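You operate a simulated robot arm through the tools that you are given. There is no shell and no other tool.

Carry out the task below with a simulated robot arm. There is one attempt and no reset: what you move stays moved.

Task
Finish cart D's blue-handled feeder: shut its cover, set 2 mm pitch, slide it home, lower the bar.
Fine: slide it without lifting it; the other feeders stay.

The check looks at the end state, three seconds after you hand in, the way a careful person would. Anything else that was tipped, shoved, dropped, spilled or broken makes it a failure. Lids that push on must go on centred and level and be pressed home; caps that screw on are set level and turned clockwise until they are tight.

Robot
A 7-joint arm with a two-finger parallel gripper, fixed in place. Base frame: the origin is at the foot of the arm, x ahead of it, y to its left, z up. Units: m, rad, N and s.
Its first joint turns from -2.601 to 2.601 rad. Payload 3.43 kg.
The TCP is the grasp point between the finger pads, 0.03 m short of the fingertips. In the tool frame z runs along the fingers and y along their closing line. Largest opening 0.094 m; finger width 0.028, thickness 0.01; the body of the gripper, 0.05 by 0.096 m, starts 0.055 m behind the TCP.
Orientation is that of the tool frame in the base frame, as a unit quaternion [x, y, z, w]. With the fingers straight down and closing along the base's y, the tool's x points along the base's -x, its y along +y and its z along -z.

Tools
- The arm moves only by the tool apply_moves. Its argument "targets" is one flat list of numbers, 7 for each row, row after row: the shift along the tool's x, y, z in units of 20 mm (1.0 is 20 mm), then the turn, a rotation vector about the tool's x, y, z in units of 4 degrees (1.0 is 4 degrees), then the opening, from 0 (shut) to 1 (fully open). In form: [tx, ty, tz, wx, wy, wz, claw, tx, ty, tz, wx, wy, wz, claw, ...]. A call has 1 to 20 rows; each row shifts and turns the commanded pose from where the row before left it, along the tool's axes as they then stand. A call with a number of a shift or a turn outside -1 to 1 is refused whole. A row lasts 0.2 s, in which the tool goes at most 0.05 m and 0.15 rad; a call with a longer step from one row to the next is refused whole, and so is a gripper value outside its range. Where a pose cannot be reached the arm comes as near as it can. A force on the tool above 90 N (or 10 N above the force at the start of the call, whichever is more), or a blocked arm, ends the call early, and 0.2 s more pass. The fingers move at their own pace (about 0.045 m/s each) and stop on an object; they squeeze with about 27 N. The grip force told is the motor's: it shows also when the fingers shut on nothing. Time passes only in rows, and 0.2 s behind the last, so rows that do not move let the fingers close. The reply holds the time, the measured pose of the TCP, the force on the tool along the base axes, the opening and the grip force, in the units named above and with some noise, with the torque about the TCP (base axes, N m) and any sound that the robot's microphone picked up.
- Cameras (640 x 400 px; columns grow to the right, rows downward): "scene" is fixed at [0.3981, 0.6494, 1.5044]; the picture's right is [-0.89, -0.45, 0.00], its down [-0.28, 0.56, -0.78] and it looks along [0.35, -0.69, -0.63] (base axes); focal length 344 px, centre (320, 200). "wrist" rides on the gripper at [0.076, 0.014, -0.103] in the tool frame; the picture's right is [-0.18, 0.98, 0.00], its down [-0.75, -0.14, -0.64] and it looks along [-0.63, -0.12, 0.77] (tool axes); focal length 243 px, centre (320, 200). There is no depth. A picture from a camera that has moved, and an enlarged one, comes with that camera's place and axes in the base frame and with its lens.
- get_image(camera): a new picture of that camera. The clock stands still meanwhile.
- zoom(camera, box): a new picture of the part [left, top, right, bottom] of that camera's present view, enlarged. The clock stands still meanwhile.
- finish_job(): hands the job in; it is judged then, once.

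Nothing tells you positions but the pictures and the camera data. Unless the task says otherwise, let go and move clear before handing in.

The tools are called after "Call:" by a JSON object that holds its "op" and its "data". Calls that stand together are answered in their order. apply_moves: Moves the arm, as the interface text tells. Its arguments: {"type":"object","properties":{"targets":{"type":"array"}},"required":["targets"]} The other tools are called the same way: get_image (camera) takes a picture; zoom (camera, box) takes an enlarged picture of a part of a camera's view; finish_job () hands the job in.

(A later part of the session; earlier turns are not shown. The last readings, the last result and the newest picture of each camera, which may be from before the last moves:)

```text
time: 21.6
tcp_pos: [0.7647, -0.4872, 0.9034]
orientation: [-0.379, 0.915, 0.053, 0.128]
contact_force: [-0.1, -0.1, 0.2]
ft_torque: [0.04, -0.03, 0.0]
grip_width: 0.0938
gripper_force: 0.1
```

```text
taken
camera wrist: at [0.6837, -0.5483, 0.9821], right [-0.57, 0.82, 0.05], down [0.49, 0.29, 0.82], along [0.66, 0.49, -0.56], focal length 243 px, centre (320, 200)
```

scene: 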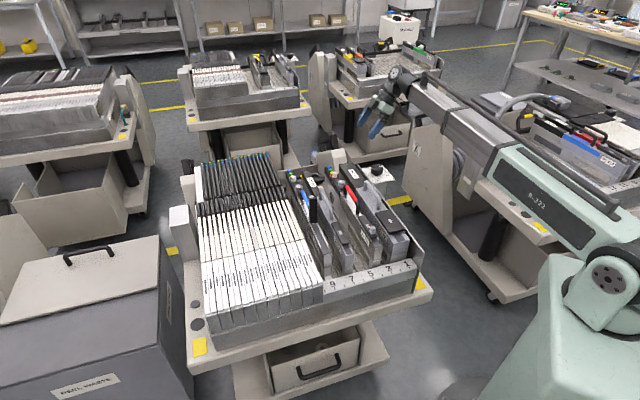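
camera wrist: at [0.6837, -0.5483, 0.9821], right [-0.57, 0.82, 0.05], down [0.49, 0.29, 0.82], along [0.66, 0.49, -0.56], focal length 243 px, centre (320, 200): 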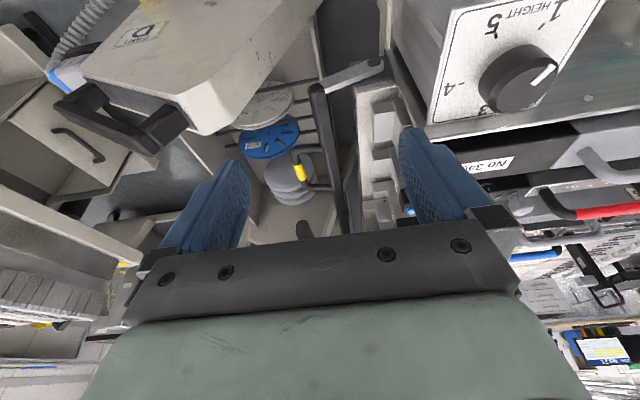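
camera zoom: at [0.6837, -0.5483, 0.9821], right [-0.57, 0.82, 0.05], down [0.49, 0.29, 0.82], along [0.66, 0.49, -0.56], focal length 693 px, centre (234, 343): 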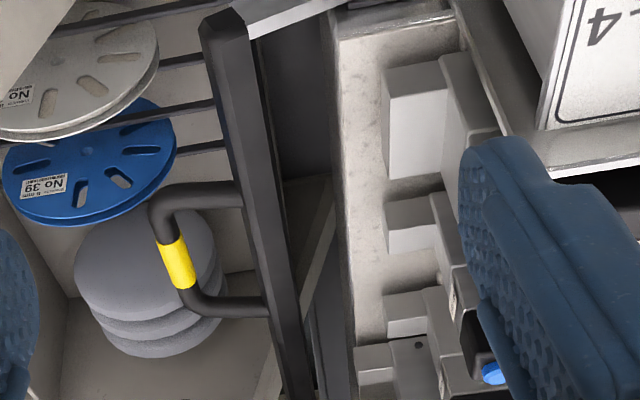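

The panel reads "CART D", so this is the right cart. The bar pivots low at the tray corner (z ≈ 0.64) and is folded outward, so closing it brings it over behind the feeders, as on the other carts. I'll look at the blue feeder's cover from here.

Call:
{"op": "zoom", "data": {"camera": "wrist", "box": [500, 220, 640, 310]}}

Call:
{"op": "zoom", "data": {"camera": "wrist", "box": [90, 0, 200, 70]}}

Call:
{"op": "zoom", "data": {"camera": "scene", "box": [360, 160, 400, 190]}}

```text
4.44 times, centred on (570, 265) of wrist
camera zoom: at [0.6837, -0.5483, 0.9821], right [-0.57, 0.82, 0.05], down [0.49, 0.29, 0.82], along [0.66, 0.49, -0.56], focal length 1078 px, centre (-791, -89)
```

zoom: 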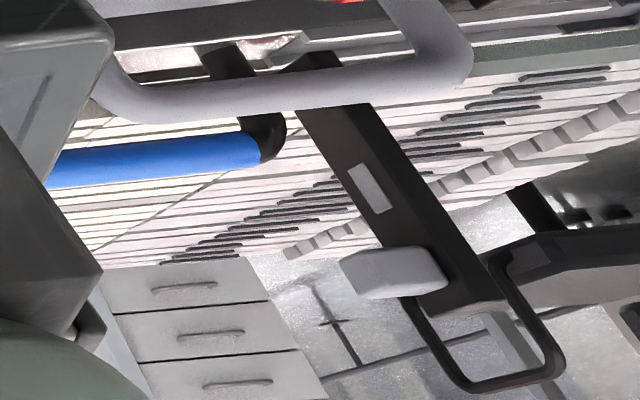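

```text
5.71 times, centred on (145, 35) of wrist
camera zoom: at [0.6837, -0.5483, 0.9821], right [-0.57, 0.82, 0.05], down [0.49, 0.29, 0.82], along [0.66, 0.49, -0.56], focal length 1386 px, centre (1320, 1143)
```

zoom: 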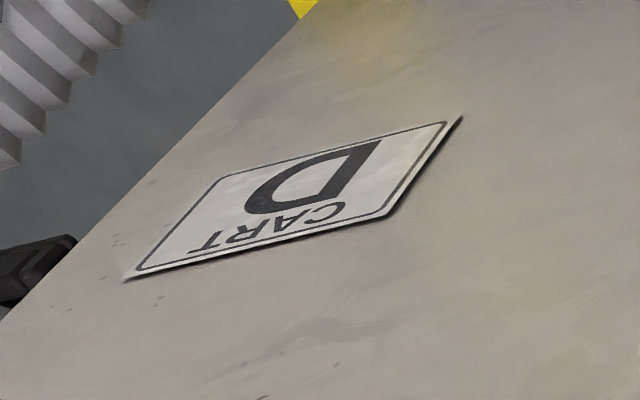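

```text
13.33 times, centred on (380, 175) of scene
camera zoom: at [0.3981, 0.6494, 1.5044], right [-0.89, -0.45, 0.0], down [-0.28, 0.56, -0.78], along [0.35, -0.69, -0.63], focal length 4583 px, centre (-480, 533)
```

zoom: 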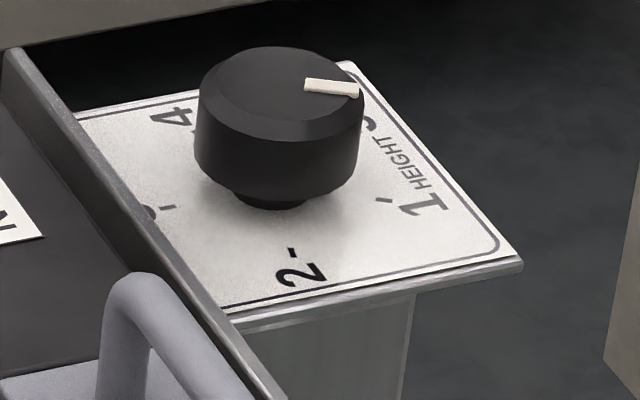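

Cart D is confirmed by its plate. Next I'll level the tool, rise, and go above the blue feeder with the fingers aligned across it to measure the cover closely.

Call:
{"op": "apply_moves", "data": {"targets": [0, 0, -1, 0, 1, 0, 1, 0, 0, -1, 0, 1, 0, 1, 0, 0, -1, 0, 1, 0, 1, 0, 0, -1, 0, 1, 0, 1, 0, 0, -1, 0, 0, 0, 1, 0, 0, -1, 0, 0, 0, 1]}}

Call:
{"op": "apply_moves", "data": {"targets": [-0.98, 0.965, 0, 0, 0, 0, 1, -0.98, 0.965, 0, 0, 0, 0, 1, -0.98, 0.965, 0, 0, 0, 0, 1, -0.98, 0.965, 0, 0, 0, 0, 1, -0.98, 0.965, 0, 0, 0, 0, 1, -0.98, 0.965, 0, 0, 0, 0, 1, -0.98, 0.965, 0, 0, 0, 0, 1, -0.98, 0.965, 0, 0, 0, 0, 1, -0.98, 0.965, 0, 0, 0, 0, 1, -0.98, 0.965, 0, 0, 0, 0, 1, -0.98, 0.965, 0, 0, 0, 0, 1, -0.98, 0.965, 0, 0, 0, 0, 1, -0.98, 0.965, 0, 0, 0, 0, 1, -0.98, 0.965, 0, 0, 0, 0, 1, -0.98, 0.965, 0, 0, 0, 0, 1, -0.98, 0.965, 0, 0, 0, 0, 1, -0.98, 0.965, 0, 0, 0, 0, 1]}}

Call:
{"op": "apply_moves", "data": {"targets": [0, 0, 0, 0, 0, 1, 1, 0, 0, 0, 0, 0, 1, 1, 0, 0, 0, 0, 0, 1, 1, 0, 0, 0, 0, 0, 1, 1, 0, 0, 0, 0, 0, 1, 1, 0, 0, 0, 0, 0, 1, 1, 0, 0, 0, 0, 0, 1, 1, 0, 0, 0, 0, 0, 1, 1, 0, 0, 0, 0, 0, 1, 1, 0, 0, 0, 0, 0, 1, 1, 0, 0, 0, 0, 0, 1, 1, 0, 0, 0, 0, 0, 1, 1, 0, 0, 0, 0, 0, 1, 1, 0, 0, 0, 0, 0, 1, 1, 0, 0, 0, 0, 0, 1, 1, 0, 0, 0, 0, 0, 1, 1, 0, 0, 0, 0, 0, 1, 1, 0, 0, 0, 0, 0, 1, 1, 0, 0, 0, 0, 0, 1, 1, 0, 0, 0, 0, 0, 1, 1]}}

Call:
{"op": "apply_moves", "data": {"targets": [0, 0, 0, 0, 0, 1, 1, 0, 0, 0, 0, 0, 1, 1, 0, 0, 0, 0, 0, 0.5, 1]}}

Call:
{"op": "get_image", "data": {"camera": "wrist"}}

Call:
{"op": "get_image", "data": {"camera": "scene"}}

```text
time: 23.0
tcp_pos: [0.7555, -0.4969, 1.0237]
orientation: [-0.383, 0.924, 0.0, 0.0]
contact_force: [0.3, -0.2, 0.3]
ft_torque: [0.01, -0.01, 0.0]
grip_width: 0.0938
gripper_force: 0.1
```

```text
time: 26.6
tcp_pos: [0.7586, -0.0298, 1.0236]
orientation: [-0.383, 0.924, 0.0, 0.0]
contact_force: [0.4, -0.2, 0.3]
ft_torque: [0.01, 0.01, -0.02]
grip_width: 0.094
gripper_force: 0.0
```

```text
time: 30.8
tcp_pos: [0.7588, -0.0294, 1.0236]
orientation: [0.301, 0.954, 0.0, 0.0]
contact_force: [-1.0, -0.2, -0.8]
ft_torque: [0.0, -0.01, -0.03]
grip_width: 0.0939
gripper_force: 0.0
```

```text
time: 31.6
tcp_pos: [0.7593, -0.0294, 1.0234]
orientation: [0.383, 0.924, 0.0, 0.0]
contact_force: [-0.4, -0.9, -0.5]
ft_torque: [-0.01, -0.02, -0.02]
grip_width: 0.0939
gripper_force: 0.0
```

```text
taken
camera wrist: at [0.7159, 0.0353, 1.1257], right [0.83, 0.56, 0.0], down [0.43, -0.63, 0.64], along [0.36, -0.53, -0.77], focal length 243 px, centre (320, 200)
```

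wrist: 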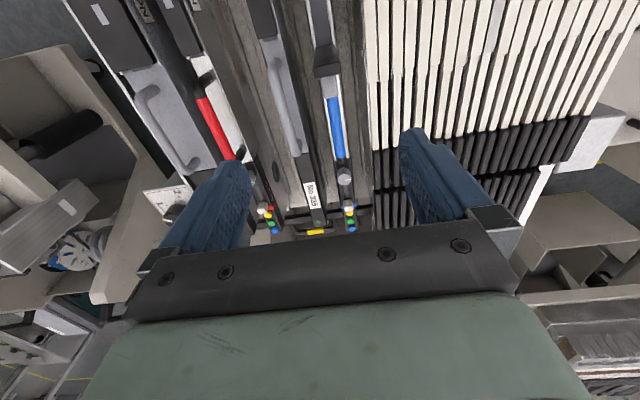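

```text
taken
```

scene: 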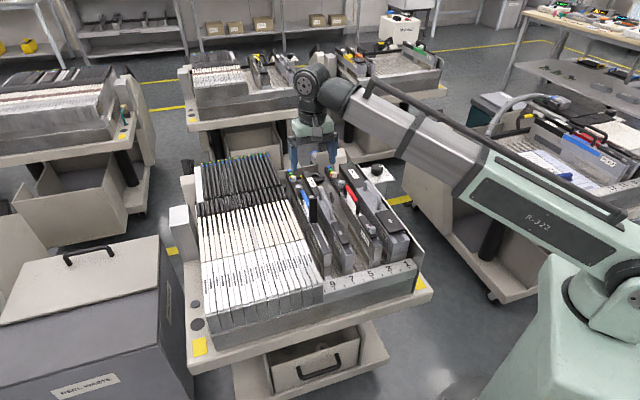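

The tool is now squared to the feeder. I'll zoom in on the blue feeder's parts from here.

Call:
{"op": "zoom", "data": {"camera": "wrist", "box": [270, 0, 400, 90]}}

Call:
{"op": "zoom", "data": {"camera": "wrist", "box": [280, 80, 400, 160]}}

Call:
{"op": "zoom", "data": {"camera": "wrist", "box": [290, 155, 400, 235]}}

Call:
{"op": "zoom", "data": {"camera": "scene", "box": [285, 175, 335, 215]}}

Call:
{"op": "zoom", "data": {"camera": "scene", "box": [295, 195, 335, 225]}}

```text
4.44 times, centred on (335, 45) of wrist
camera zoom: at [0.7159, 0.0353, 1.1257], right [0.83, 0.56, 0.0], down [0.43, -0.63, 0.64], along [0.36, -0.53, -0.77], focal length 1078 px, centre (253, 889)
```

zoom: 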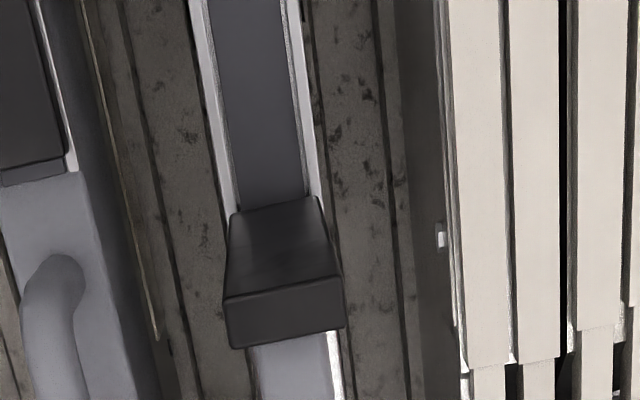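

```text
5.00 times, centred on (340, 120) of wrist
camera zoom: at [0.7159, 0.0353, 1.1257], right [0.83, 0.56, 0.0], down [0.43, -0.63, 0.64], along [0.36, -0.53, -0.77], focal length 1213 px, centre (220, 600)
```

zoom: 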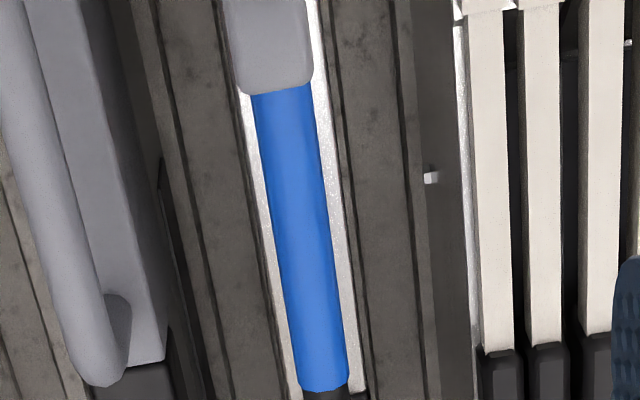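

```text
5.00 times, centred on (345, 195) of wrist
camera zoom: at [0.7159, 0.0353, 1.1257], right [0.83, 0.56, 0.0], down [0.43, -0.63, 0.64], along [0.36, -0.53, -0.77], focal length 1213 px, centre (195, 225)
```

zoom: 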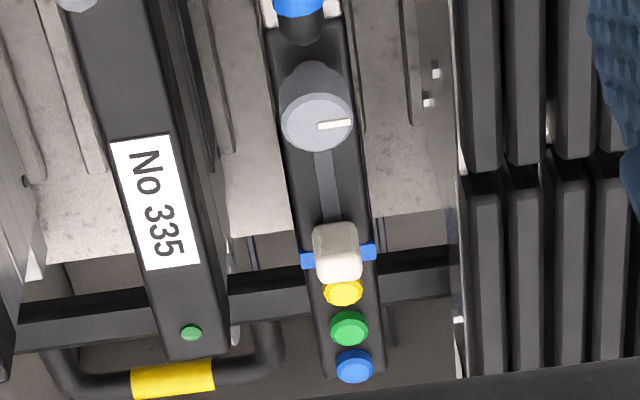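

```text
10.00 times, centred on (310, 195) of scene
camera zoom: at [0.3981, 0.6494, 1.5044], right [-0.89, -0.45, 0.0], down [-0.28, 0.56, -0.78], along [0.35, -0.69, -0.63], focal length 3437 px, centre (420, 250)
```

zoom: 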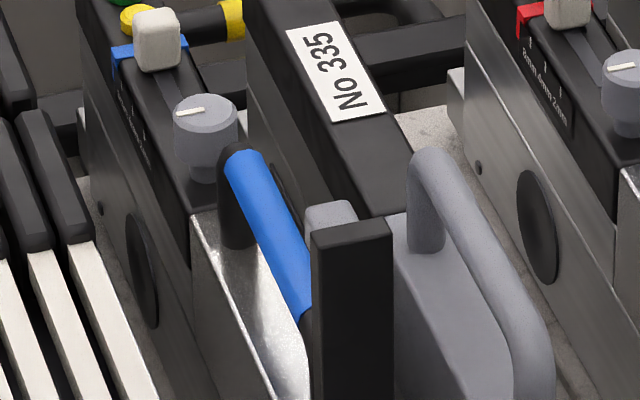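

```text
13.33 times, centred on (315, 210) of scene
camera zoom: at [0.3981, 0.6494, 1.5044], right [-0.89, -0.45, 0.0], down [-0.28, 0.56, -0.78], along [0.35, -0.69, -0.63], focal length 4583 px, centre (387, 67)
```

zoom: 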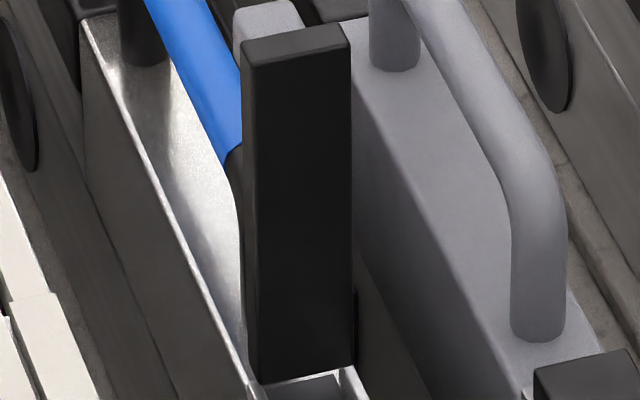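

Measured along the feeder (s axis), the cover stands at s ≈ 0.23, z 0.825–0.914, with its 2 cm knob facing rearward. The blue handle tops out at z ≈ 0.855. I'll shut the fingers and lower them behind the knob, just above the blue handle.

Call:
{"op": "apply_moves", "data": {"targets": [-0.85, 0.32, 0, 0, 0, 0, 0, -0.85, 0.32, 0, 0, 0, 0, 0, 0, 0, 0, 0, 0, 0, 0, 0, 0, 0, 0, 0, 0, 0, 0, 0, 0, 0, 0, 0, 0, 0, 0, 0, 0, 0, 0, 0, 0, 0, 1, 0, 0, 0, 0, 0, 0, 1, 0, 0, 0, 0, 0, 0, 1, 0, 0, 0, 0, 0, 0, 1, 0, 0, 0, 0, 0, 0, 1, 0, 0, 0, 0]}}

Call:
{"op": "get_image", "data": {"camera": "wrist"}}

Call:
{"op": "zoom", "data": {"camera": "scene", "box": [270, 130, 370, 240]}}

```text
time: 34.0
tcp_pos: [0.792, -0.0427, 0.924]
orientation: [0.382, 0.924, 0.0, 0.0]
contact_force: [0.0, -0.5, 0.0]
ft_torque: [-0.01, -0.02, 0.0]
grip_width: 0.0
gripper_force: 27.1
```

```text
taken
camera wrist: at [0.7488, 0.0202, 1.0254], right [0.83, 0.56, 0.0], down [0.43, -0.63, 0.64], along [0.36, -0.53, -0.77], focal length 243 px, centre (320, 200)
```

wrist: 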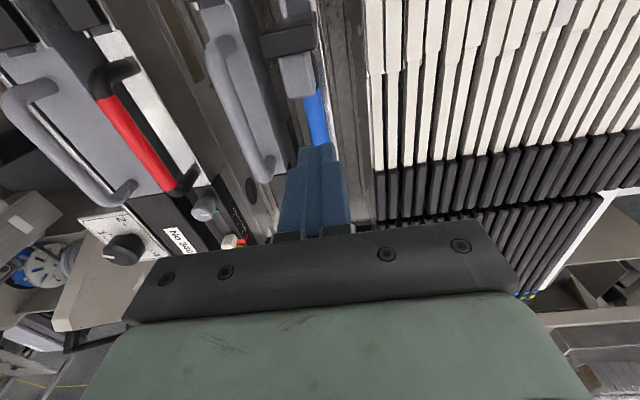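

```text
3.64 times, centred on (320, 185) of scene
camera zoom: at [0.3981, 0.6494, 1.5044], right [-0.89, -0.45, 0.0], down [-0.28, 0.56, -0.78], along [0.35, -0.69, -0.63], focal length 1250 px, centre (320, 254)
```

zoom: 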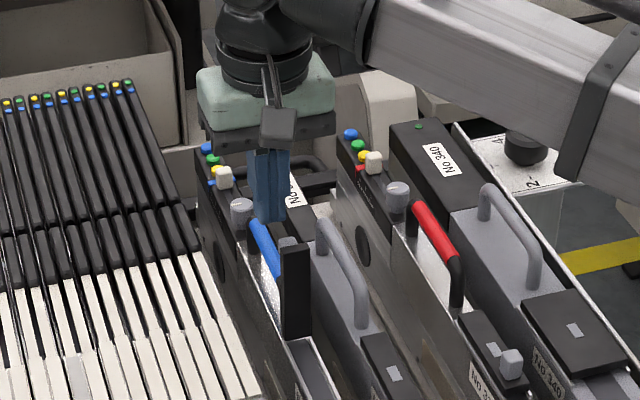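

The fingers are behind the knob (s = 0.166, v ≈ 0). I'll lower the last 2 cm and start pushing forward gently.

Call:
{"op": "apply_moves", "data": {"targets": [0, 0, 0.55, 0, 0, 0, 0, 0, 0, 0.55, 0, 0, 0, 0, 0.3, 0, 0, 0, 0, 0, 0, 0.3, 0, 0, 0, 0, 0, 0, 0.3, 0, 0, 0, 0, 0, 0, 0.3, 0, 0, 0, 0, 0, 0, 0.3, 0, 0, 0, 0, 0, 0, 0.3, 0, 0, 0, 0, 0, 0, 0.3, 0, 0, 0, 0, 0, 0]}}

Call:
{"op": "get_image", "data": {"camera": "wrist"}}

Call:
{"op": "zoom", "data": {"camera": "scene", "box": [270, 150, 370, 260]}}

```text
time: 36.0
tcp_pos: [0.7626, -0.0135, 0.9]
orientation: [0.382, 0.924, 0.0, 0.0]
contact_force: [-0.2, 0.1, 0.2]
ft_torque: [-0.03, -0.01, -0.01]
grip_width: 0.0
gripper_force: 26.6
```

```text
taken
camera wrist: at [0.7192, 0.0503, 1.0036], right [0.83, 0.56, 0.0], down [0.43, -0.63, 0.64], along [0.36, -0.53, -0.77], focal length 243 px, centre (320, 200)
```

wrist: 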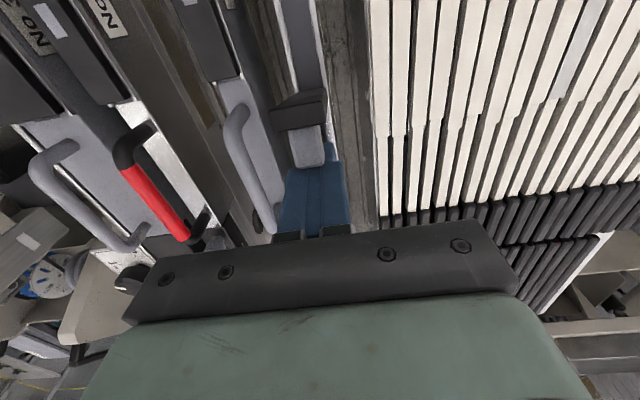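

```text
3.64 times, centred on (320, 205) of scene
camera zoom: at [0.3981, 0.6494, 1.5044], right [-0.89, -0.45, 0.0], down [-0.28, 0.56, -0.78], along [0.35, -0.69, -0.63], focal length 1250 px, centre (320, 182)
```

zoom: 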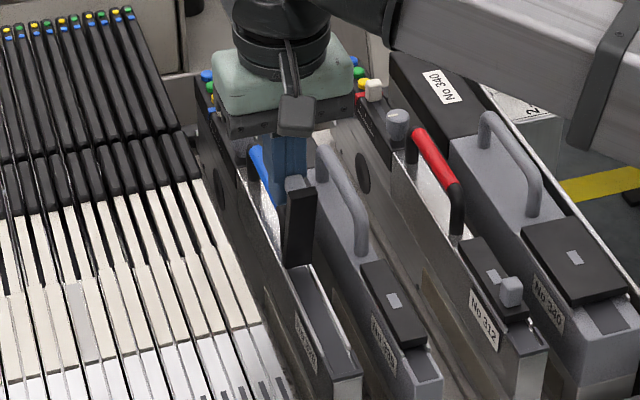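

The cover has started tilting with no noticeable force. I'll continue pushing forward.

Call:
{"op": "apply_moves", "data": {"targets": [0.3, 0, 0, 0, 0, 0, 0, 0.3, 0, 0, 0, 0, 0, 0, 0.3, 0, 0, 0, 0, 0, 0, 0.3, 0, 0, 0, 0, 0, 0, 0.3, 0, 0, 0, 0, 0, 0, 0.3, 0, 0, 0, 0, 0, 0, 0.3, 0, 0, 0, 0, 0, 0, 0.3, 0, 0, 0, 0, 0, 0]}}

Call:
{"op": "get_image", "data": {"camera": "wrist"}}

Call:
{"op": "zoom", "data": {"camera": "scene", "box": [270, 150, 370, 260]}}

```text
time: 37.8
tcp_pos: [0.7291, 0.0194, 0.9009]
orientation: [0.383, 0.924, 0.0, 0.001]
contact_force: [0.4, 0.2, -0.3]
ft_torque: [0.03, 0.02, -0.02]
grip_width: 0.0
gripper_force: 27.3
```

```text
taken
camera wrist: at [0.6853, 0.0836, 1.0038], right [0.83, 0.56, 0.0], down [0.43, -0.63, 0.64], along [0.36, -0.53, -0.77], focal length 243 px, centre (320, 200)
```

wrist: 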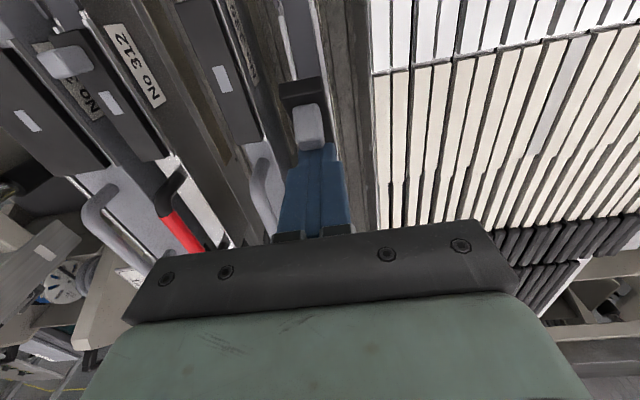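

```text
3.64 times, centred on (320, 205) of scene
camera zoom: at [0.3981, 0.6494, 1.5044], right [-0.89, -0.45, 0.0], down [-0.28, 0.56, -0.78], along [0.35, -0.69, -0.63], focal length 1250 px, centre (320, 182)
```

zoom: 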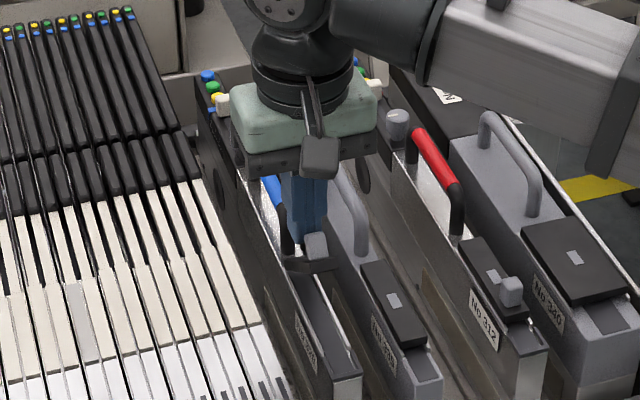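

The cover leans well forward now. I'll press it down from above, in small steps.

Call:
{"op": "apply_moves", "data": {"targets": [0, 0, 0.2, 0, 0, 0, 0, 0, 0, 0.2, 0, 0, 0, 0, 0, 0, 0.2, 0, 0, 0, 0, 0, 0, 0.2, 0, 0, 0, 0, 0, 0, 0.2, 0, 0, 0, 0, 0, 0, 0.2, 0, 0, 0, 0, 0, 0, 0.2, 0, 0, 0, 0]}}

Call:
{"op": "get_image", "data": {"camera": "wrist"}}

Call:
{"op": "zoom", "data": {"camera": "scene", "box": [270, 150, 370, 260]}}

```text
time: 39.4
tcp_pos: [0.7277, 0.0192, 0.873]
orientation: [0.383, 0.924, 0.0, 0.0]
contact_force: [-0.5, -0.1, 0.3]
ft_torque: [0.0, 0.0, -0.02]
grip_width: 0.0
gripper_force: 27.0
```

```text
taken
camera wrist: at [0.685, 0.0837, 0.9758], right [0.83, 0.56, 0.0], down [0.43, -0.63, 0.64], along [0.36, -0.53, -0.77], focal length 243 px, centre (320, 200)
```

wrist: 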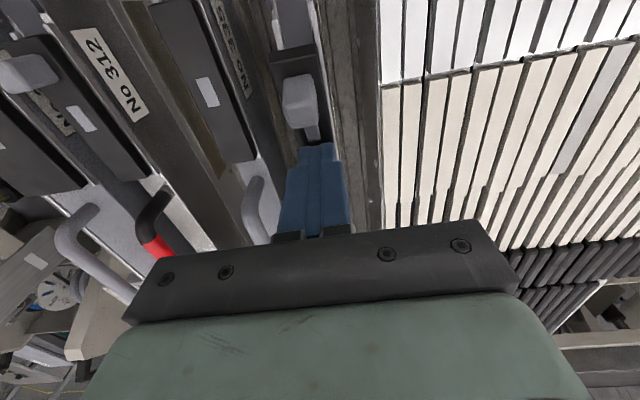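

```text
3.64 times, centred on (320, 205) of scene
camera zoom: at [0.3981, 0.6494, 1.5044], right [-0.89, -0.45, 0.0], down [-0.28, 0.56, -0.78], along [0.35, -0.69, -0.63], focal length 1250 px, centre (320, 182)
```

zoom: 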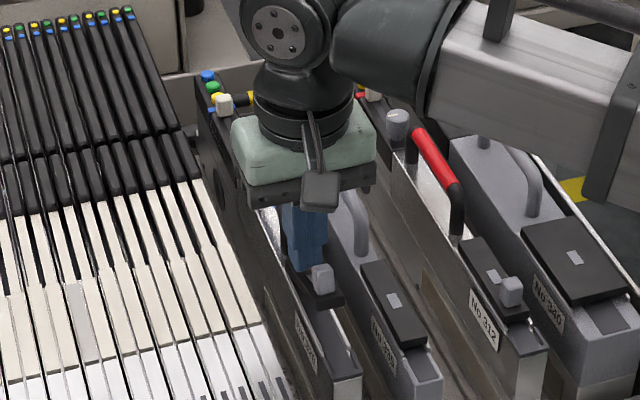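

The cover is now nearly flat. I'll keep pressing in 2 mm steps and watch the force.

Call:
{"op": "apply_moves", "data": {"targets": [0, 0, 0.1, 0, 0, 0, 0, 0, 0, 0.1, 0, 0, 0, 0, 0, 0, 0.1, 0, 0, 0, 0, 0, 0, 0.1, 0, 0, 0, 0]}}

Call:
{"op": "zoom", "data": {"camera": "wrist", "box": [180, 0, 400, 180]}}

Call:
{"op": "zoom", "data": {"camera": "scene", "box": [295, 190, 355, 260]}}

```text
time: 40.4
tcp_pos: [0.7286, 0.0202, 0.8645]
orientation: [0.383, 0.924, 0.001, 0.001]
contact_force: [0.6, 0.2, -0.3]
ft_torque: [0.02, -0.01, 0.01]
grip_width: 0.0
gripper_force: 26.8
```

```text
2.22 times, centred on (290, 90) of wrist
camera zoom: at [0.6852, 0.084, 0.9678], right [0.83, 0.56, 0.0], down [0.43, -0.63, 0.64], along [0.36, -0.53, -0.77], focal length 539 px, centre (387, 444)
```

zoom: 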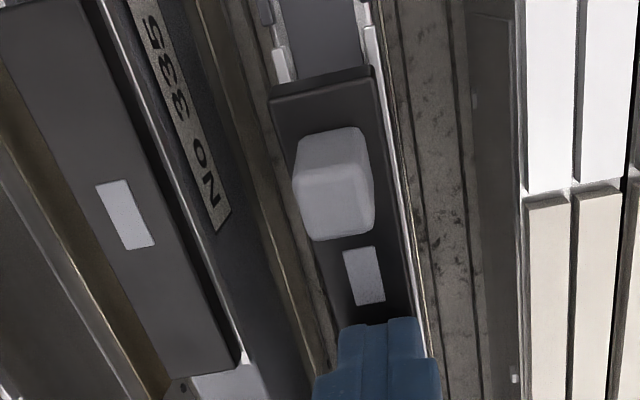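

```text
5.71 times, centred on (325, 225) of scene
camera zoom: at [0.3981, 0.6494, 1.5044], right [-0.89, -0.45, 0.0], down [-0.28, 0.56, -0.78], along [0.35, -0.69, -0.63], focal length 1964 px, centre (291, 57)
```

zoom: 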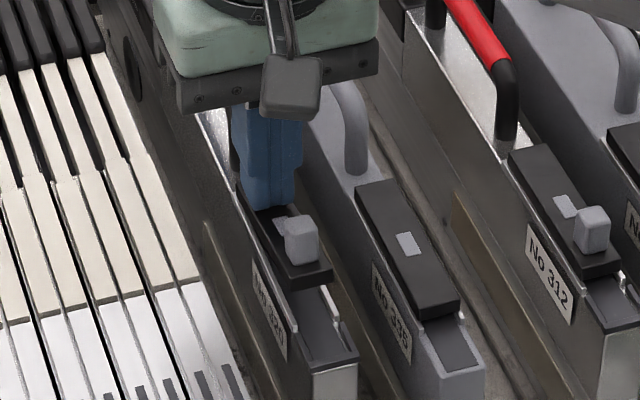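

It's nearly shut, still tilted a little. I'll press further.

Call:
{"op": "apply_moves", "data": {"targets": [0, 0, 0.1, 0, 0, 0, 0, 0, 0, 0.1, 0, 0, 0, 0, 0, 0, 0.1, 0, 0, 0, 0]}}

Call:
{"op": "zoom", "data": {"camera": "scene", "box": [295, 190, 355, 260]}}

```text
time: 41.2
tcp_pos: [0.73, 0.0191, 0.8597]
orientation: [0.382, 0.924, 0.0, 0.0]
contact_force: [-0.3, 0.0, 0.7]
ft_torque: [0.0, 0.01, -0.02]
grip_width: 0.0001
gripper_force: 26.6
```

```text
5.71 times, centred on (325, 225) of scene
camera zoom: at [0.3981, 0.6494, 1.5044], right [-0.89, -0.45, 0.0], down [-0.28, 0.56, -0.78], along [0.35, -0.69, -0.63], focal length 1964 px, centre (291, 57)
```

zoom: 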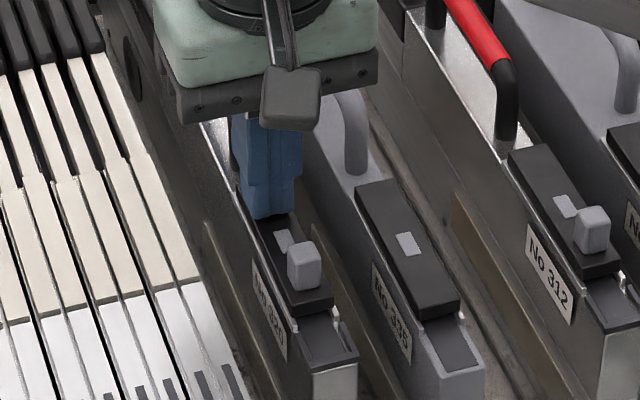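

Call:
{"op": "apply_moves", "data": {"targets": [0, 0, 0.1, 0, 0, 0, 0, 0, 0, 0.1, 0, 0, 0, 0]}}

Call:
{"op": "zoom", "data": {"camera": "scene", "box": [295, 190, 355, 260]}}

Call:
{"op": "zoom", "data": {"camera": "wrist", "box": [180, 0, 400, 180]}}

```text
time: 41.8
tcp_pos: [0.7284, 0.0201, 0.8584]
orientation: [0.382, 0.924, 0.001, 0.002]
contact_force: [2.4, 0.0, 63.2]
ft_torque: [-0.22, -0.28, 0.0]
grip_width: 0.0
gripper_force: 26.6
```

```text
5.71 times, centred on (325, 225) of scene
camera zoom: at [0.3981, 0.6494, 1.5044], right [-0.89, -0.45, 0.0], down [-0.28, 0.56, -0.78], along [0.35, -0.69, -0.63], focal length 1964 px, centre (291, 57)
```

zoom: 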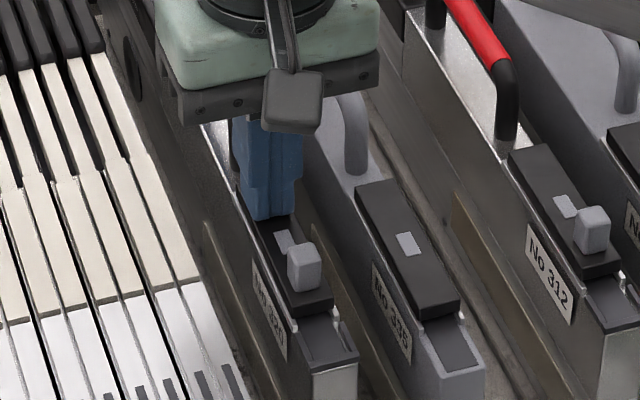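

```text
2.22 times, centred on (290, 90) of wrist
camera zoom: at [0.6846, 0.0839, 0.9605], right [0.83, 0.56, 0.0], down [0.43, -0.63, 0.64], along [0.37, -0.53, -0.76], focal length 539 px, centre (387, 444)
```

zoom: 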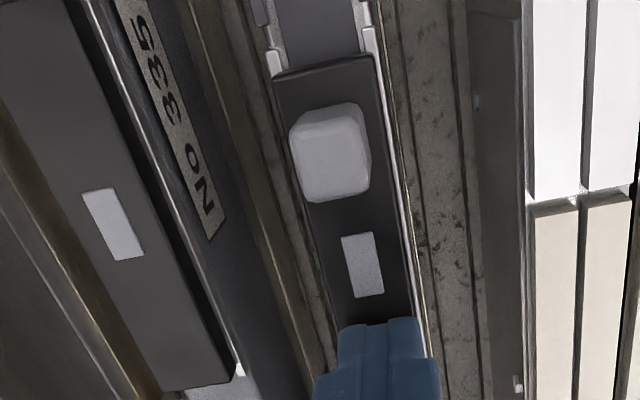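

The force jumped to 63 N, so the cover is bottomed out. I'll back off straight up and check that it stays shut.

Call:
{"op": "apply_moves", "data": {"targets": [0, 0, -0.3, 0, 0, 0, 0, 0, 0, -0.7, 0, 0, 0, 0, 0, 0, -1, 0, 0, 0, 0, 0, 0, -1, 0, 0, 0, 0, 0, 0, -1, 0, 0, 0, 0]}}

Call:
{"op": "zoom", "data": {"camera": "scene", "box": [295, 190, 355, 260]}}

Call:
{"op": "zoom", "data": {"camera": "wrist", "box": [180, 0, 400, 180]}}

```text
time: 43.0
tcp_pos: [0.7291, 0.0203, 0.9352]
orientation: [0.382, 0.924, 0.0, -0.001]
contact_force: [1.3, 0.0, 0.0]
ft_torque: [0.04, 0.03, -0.01]
grip_width: 0.0002
gripper_force: 26.8
```

```text
5.71 times, centred on (325, 225) of scene
camera zoom: at [0.3981, 0.6494, 1.5044], right [-0.89, -0.45, 0.0], down [-0.28, 0.56, -0.78], along [0.35, -0.69, -0.63], focal length 1964 px, centre (291, 57)
```

zoom: 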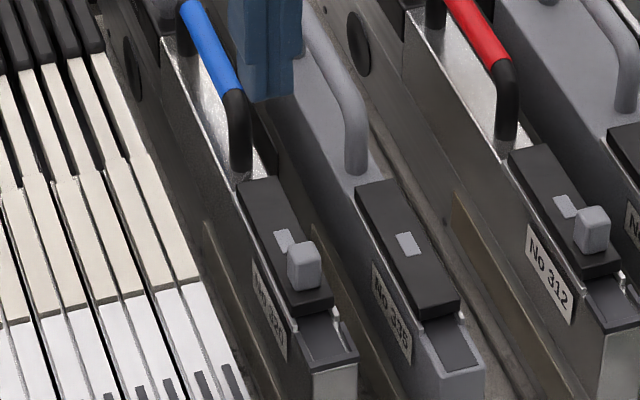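

```text
2.22 times, centred on (290, 90) of wrist
camera zoom: at [0.6853, 0.0847, 1.0378], right [0.83, 0.56, 0.0], down [0.43, -0.63, 0.64], along [0.36, -0.53, -0.77], focal length 539 px, centre (387, 444)
```

zoom: 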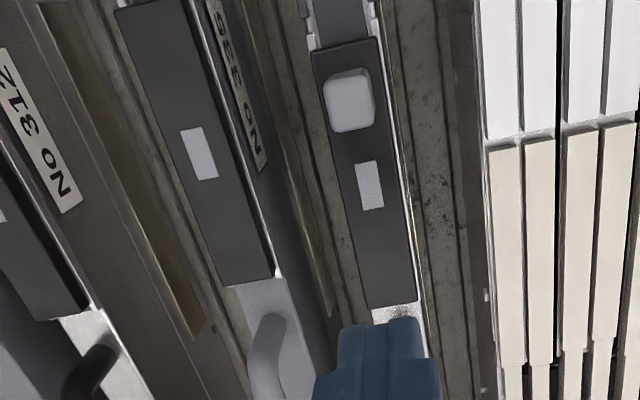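

The cover is shut and stays flat like No 312's. Next is the pitch slider, so I'll look closely at its scale.

Call:
{"op": "zoom", "data": {"camera": "scene", "box": [286, 168, 308, 190]}}

Call:
{"op": "zoom", "data": {"camera": "scene", "box": [328, 168, 352, 192]}}

Call:
{"op": "zoom", "data": {"camera": "scene", "box": [245, 50, 275, 75]}}

```text
16.00 times, centred on (297, 179) of scene
camera zoom: at [0.3981, 0.6494, 1.5044], right [-0.89, -0.45, 0.0], down [-0.28, 0.56, -0.78], along [0.35, -0.69, -0.63], focal length 5499 px, centre (688, 536)
```

zoom: 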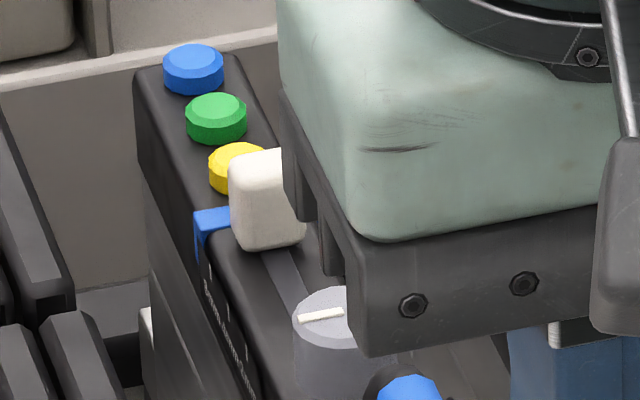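

```text
16.00 times, centred on (340, 180) of scene
camera zoom: at [0.3981, 0.6494, 1.5044], right [-0.89, -0.45, 0.0], down [-0.28, 0.56, -0.78], along [0.35, -0.69, -0.63], focal length 5499 px, centre (0, 520)
```

zoom: 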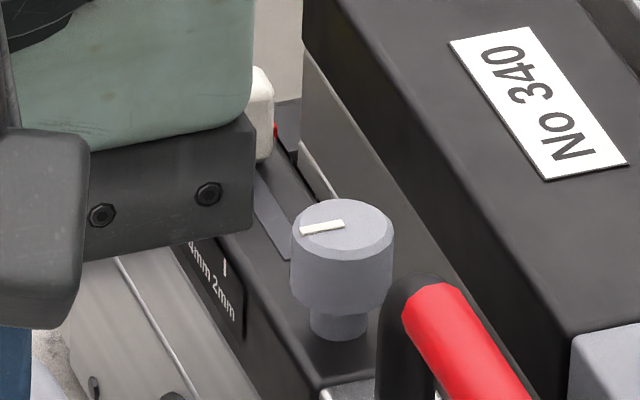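

```text
16.00 times, centred on (260, 62) of scene
camera zoom: at [0.3981, 0.6494, 1.5044], right [-0.89, -0.45, 0.0], down [-0.28, 0.56, -0.78], along [0.35, -0.69, -0.63], focal length 5499 px, centre (1280, 2400)
```

zoom: 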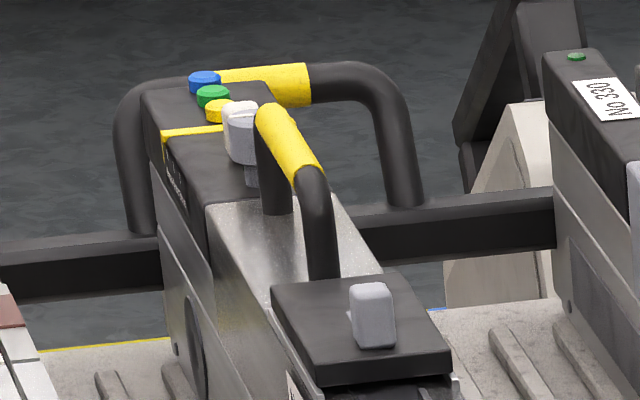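

The gripper hides the blue feeder's scale from here. I'll step aside so both cameras can see the slider.

Call:
{"op": "apply_moves", "data": {"targets": [0, 0, -1, 0, 0, 0, 0, 0, 0, -1, 0, 0, 0, 0, -1, -0.86, 0, 0, 0, 0, 0, -1, -0.86, 0, 0, 0, 0, 0, -1, -0.86, 0, 0, 0, 0, 0, -1, -0.86, 0, 0, 0, 0, 0, -1, -0.86, 0, 0, 0, 0, 0, -1, -0.86, 0, 0, 0, 0, 0, -1, -0.86, 0, 0, 0, 0, 0]}}

Call:
{"op": "zoom", "data": {"camera": "wrist", "box": [390, 100, 470, 160]}}

Call:
{"op": "zoom", "data": {"camera": "scene", "box": [286, 168, 308, 190]}}

Call:
{"op": "get_image", "data": {"camera": "wrist"}}

Call:
{"op": "get_image", "data": {"camera": "scene"}}

```text
time: 45.0
tcp_pos: [0.7427, -0.1653, 0.9741]
orientation: [0.382, 0.924, -0.001, 0.0]
contact_force: [-0.4, 0.6, -0.1]
ft_torque: [-0.01, -0.02, -0.02]
grip_width: 0.0003
gripper_force: 27.6
```

```text
6.67 times, centred on (430, 130) of wrist
camera zoom: at [0.6988, -0.1005, 1.0777], right [0.82, 0.57, 0.0], down [0.43, -0.63, 0.64], along [0.36, -0.53, -0.77], focal length 1618 px, centre (-413, 667)
```

zoom: 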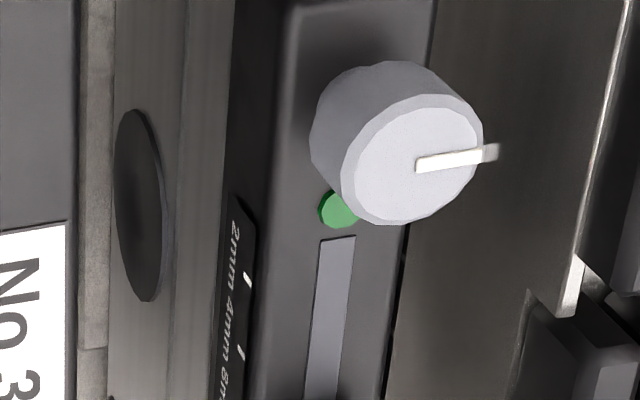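

```text
16.00 times, centred on (297, 179) of scene
camera zoom: at [0.3981, 0.6494, 1.5044], right [-0.89, -0.45, 0.0], down [-0.28, 0.56, -0.78], along [0.35, -0.69, -0.63], focal length 5499 px, centre (688, 536)
```

zoom: 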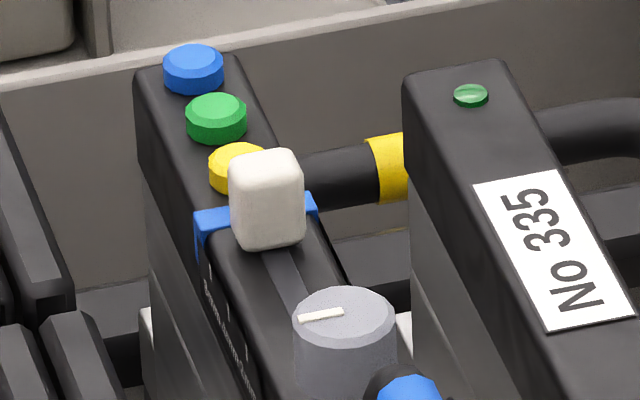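

```text
taken
camera wrist: at [0.6988, -0.1005, 1.0777], right [0.82, 0.57, 0.0], down [0.43, -0.63, 0.64], along [0.36, -0.53, -0.77], focal length 243 px, centre (320, 200)
```

wrist: 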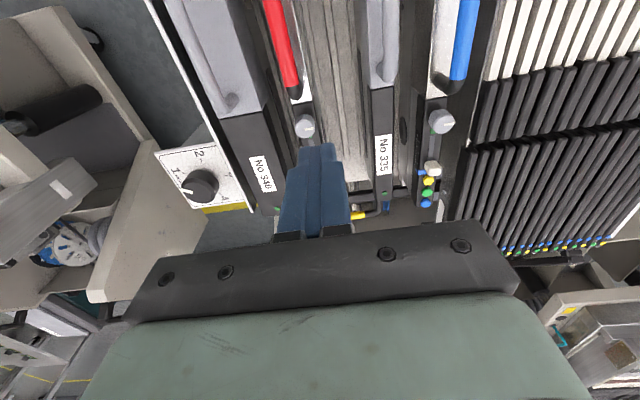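

```text
taken
```

scene: 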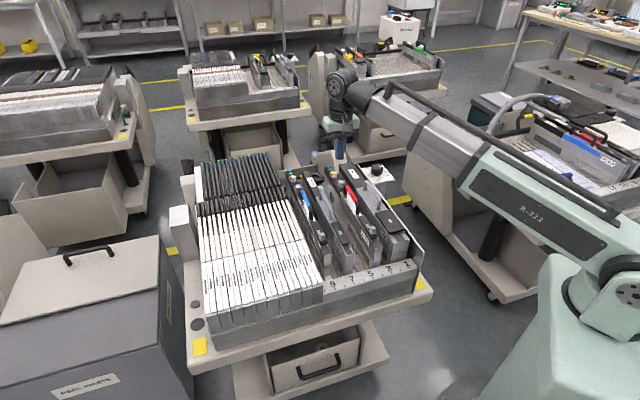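

Call:
{"op": "zoom", "data": {"camera": "wrist", "box": [405, 125, 455, 175]}}

Call:
{"op": "zoom", "data": {"camera": "wrist", "box": [405, 140, 455, 215]}}

Call:
{"op": "zoom", "data": {"camera": "scene", "box": [290, 176, 306, 192]}}

```text
8.00 times, centred on (430, 150) of wrist
camera zoom: at [0.6988, -0.1005, 1.0777], right [0.82, 0.57, 0.0], down [0.43, -0.63, 0.64], along [0.36, -0.53, -0.77], focal length 1941 px, centre (-560, 600)
```

zoom: 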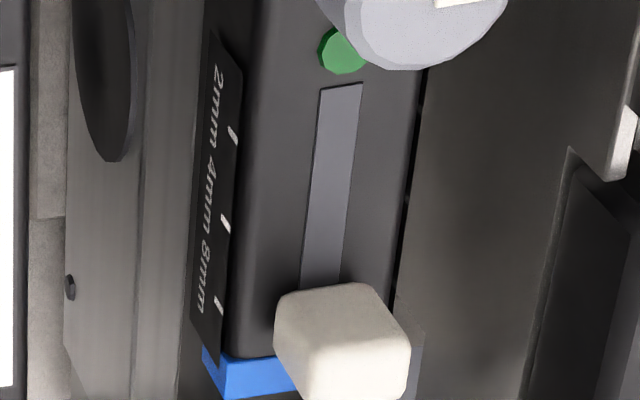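

```text
5.33 times, centred on (430, 178) of wrist
camera zoom: at [0.6988, -0.1005, 1.0777], right [0.82, 0.57, 0.0], down [0.43, -0.63, 0.64], along [0.36, -0.53, -0.77], focal length 1294 px, centre (-267, 320)
```

zoom: 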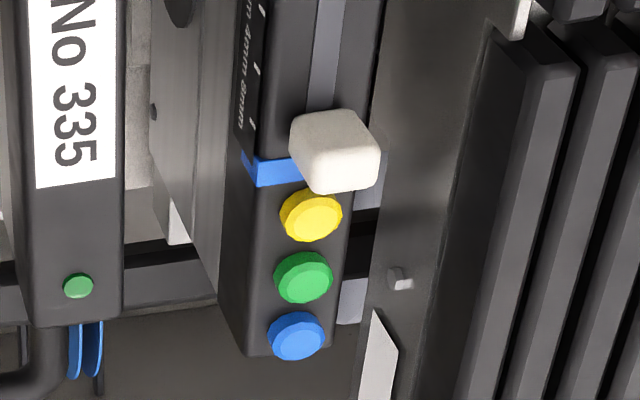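

```text
16.00 times, centred on (298, 184) of scene
camera zoom: at [0.3981, 0.6494, 1.5044], right [-0.89, -0.45, 0.0], down [-0.28, 0.56, -0.78], along [0.35, -0.69, -0.63], focal length 5499 px, centre (672, 456)
```

zoom: 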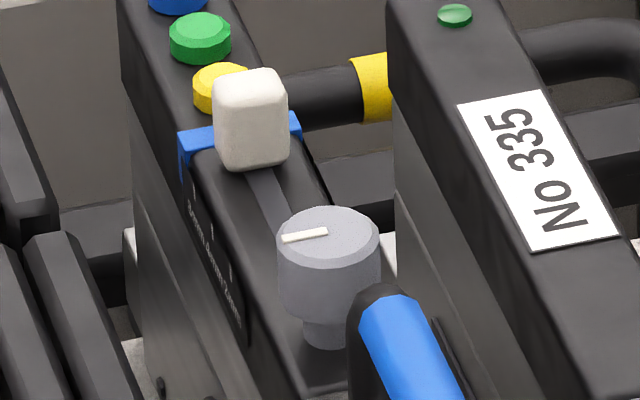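

The scale reads 8–4–2 mm going toward the front, with ticks about 15.5 mm apart. I'll compare with the finished feeder on the cart behind to see how the slider sits there.

Call:
{"op": "zoom", "data": {"camera": "scene", "box": [250, 52, 266, 70]}}

Call:
{"op": "zoom", "data": {"camera": "wrist", "box": [412, 150, 442, 185]}}

Call:
{"op": "zoom", "data": {"camera": "scene", "box": [333, 165, 353, 185]}}

```text
16.00 times, centred on (258, 61) of scene
camera zoom: at [0.3981, 0.6494, 1.5044], right [-0.89, -0.45, 0.0], down [-0.28, 0.56, -0.78], along [0.35, -0.69, -0.63], focal length 5499 px, centre (1312, 2424)
```

zoom: 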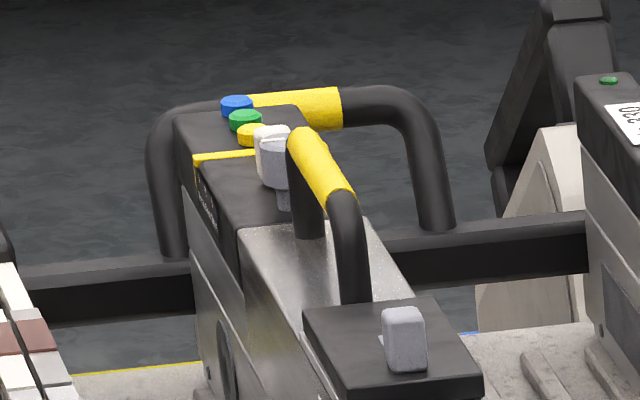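

```text
11.43 times, centred on (427, 168) of wrist
camera zoom: at [0.6988, -0.1005, 1.0777], right [0.82, 0.57, 0.0], down [0.43, -0.63, 0.64], along [0.36, -0.53, -0.77], focal length 2773 px, centre (-903, 571)
```

zoom: 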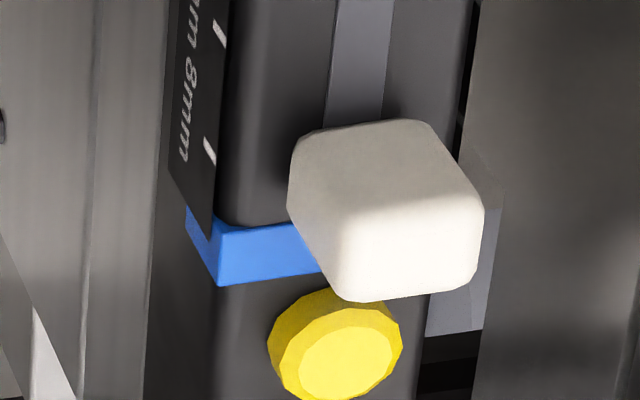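

```text
16.00 times, centred on (343, 175) of scene
camera zoom: at [0.3981, 0.6494, 1.5044], right [-0.89, -0.45, 0.0], down [-0.28, 0.56, -0.78], along [0.35, -0.69, -0.63], focal length 5499 px, centre (-48, 600)
```

zoom: 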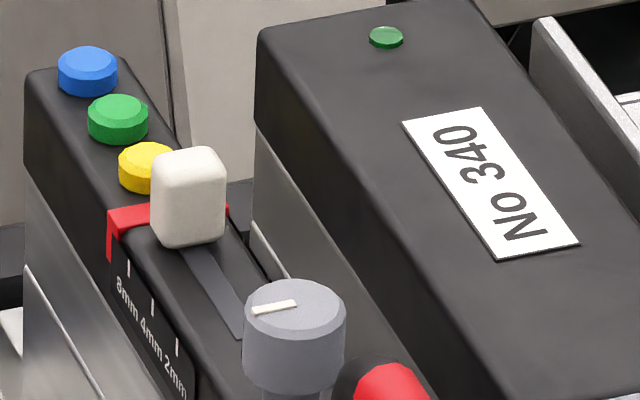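

The coloured band is just a fixed marker. The white slider sits on the 8 mm tick now and needs about 30 mm of travel toward the front. I'll hover over it with half-open fingers.

Call:
{"op": "apply_moves", "data": {"targets": [-0.861, 0.861, 0, 0, 0, 0, 0.5, -0.861, 0.861, 0, 0, 0, 0, 0.5, -0.861, 0.861, 0, 0, 0, 0, 0.5, -0.861, 0.861, 0, 0, 0, 0, 0.5, -0.861, 0.861, 0, 0, 0, 0, 0.5, -0.861, 0.861, 0, 0, 0, 0, 0.5, -0.861, 0.861, 0, 0, 0, 0, 0.5, 0, 0, 0.9, 0, 0, 0, 0.5, 0, 0, 0.9, 0, 0, 0, 0.5, 0, 0, 0.9, 0, 0, 0, 0.5, 0, 0, 0.9, 0, 0, 0, 0.5]}}

Call:
{"op": "get_image", "data": {"camera": "wrist"}}

Call:
{"op": "zoom", "data": {"camera": "wrist", "box": [230, 100, 410, 220]}}

Call:
{"op": "zoom", "data": {"camera": "scene", "box": [270, 140, 340, 200]}}

```text
time: 47.4
tcp_pos: [0.9132, -0.164, 0.9025]
orientation: [0.383, 0.924, 0.0, 0.001]
contact_force: [-0.5, -0.4, 0.5]
ft_torque: [-0.02, 0.02, 0.01]
grip_width: 0.0471
gripper_force: 0.1
```

```text
taken
camera wrist: at [0.8698, -0.0999, 1.0053], right [0.83, 0.56, 0.0], down [0.43, -0.63, 0.64], along [0.36, -0.53, -0.77], focal length 243 px, centre (320, 200)
```

wrist: 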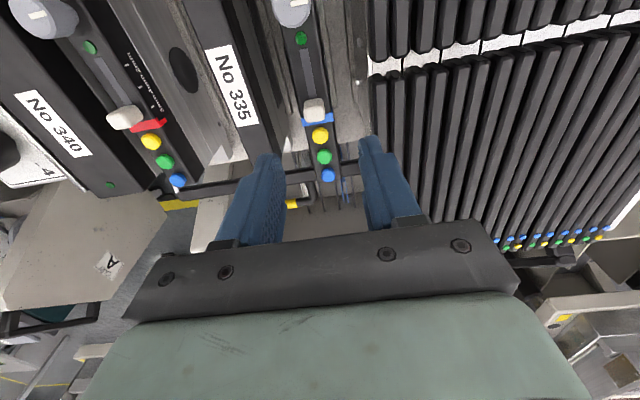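

```text
3.33 times, centred on (320, 160) of wrist
camera zoom: at [0.8698, -0.0999, 1.0053], right [0.83, 0.56, 0.0], down [0.43, -0.63, 0.64], along [0.36, -0.53, -0.77], focal length 809 px, centre (320, 333)
```

zoom: 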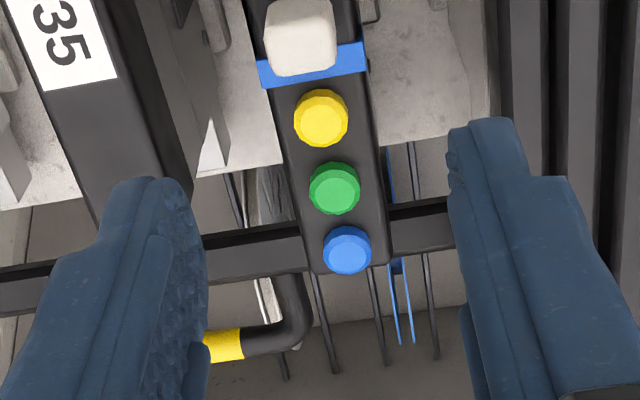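

```text
6.67 times, centred on (305, 170) of scene
camera zoom: at [0.3981, 0.6494, 1.5044], right [-0.89, -0.45, 0.0], down [-0.28, 0.56, -0.78], along [0.35, -0.69, -0.63], focal length 2291 px, centre (420, 400)
```

zoom: 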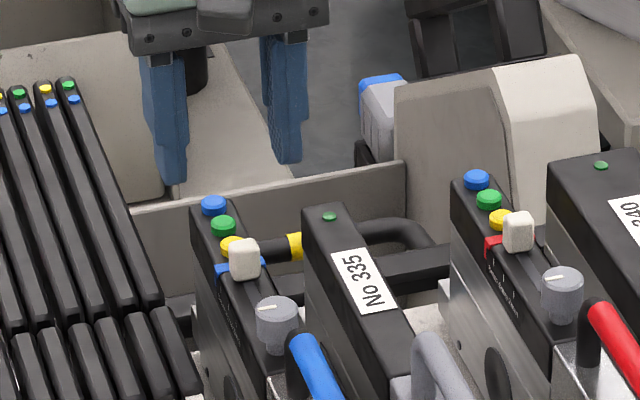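

Call:
{"op": "zoom", "data": {"camera": "wrist", "box": [285, 25, 345, 145]}}

Call:
{"op": "zoom", "data": {"camera": "wrist", "box": [290, 85, 340, 130]}}

```text
3.33 times, centred on (315, 85) of wrist
camera zoom: at [0.8698, -0.0999, 1.0053], right [0.83, 0.56, 0.0], down [0.43, -0.63, 0.64], along [0.36, -0.53, -0.77], focal length 809 px, centre (337, 583)
```

zoom: 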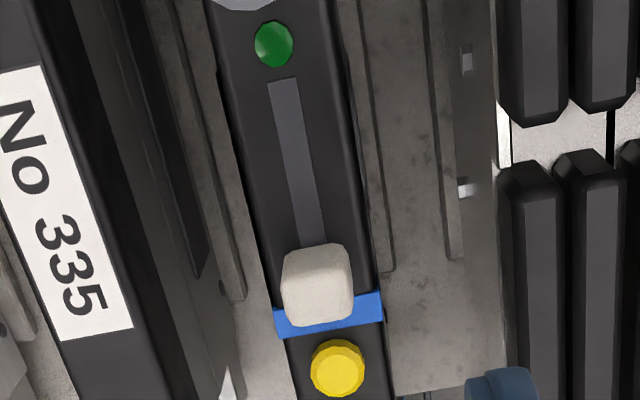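

```text
8.89 times, centred on (315, 108) of wrist
camera zoom: at [0.8698, -0.0999, 1.0053], right [0.83, 0.56, 0.0], down [0.43, -0.63, 0.64], along [0.36, -0.53, -0.77], focal length 2157 px, centre (364, 1022)
```

zoom: 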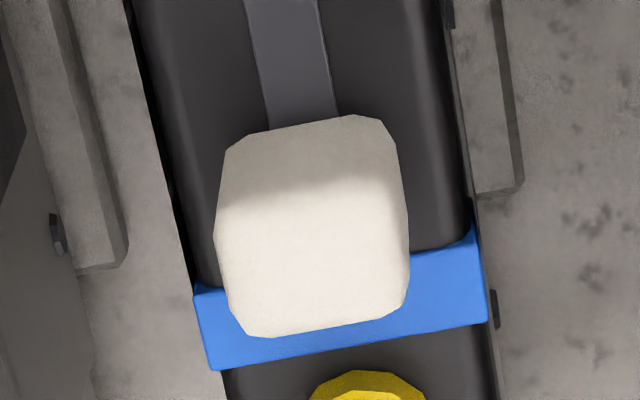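

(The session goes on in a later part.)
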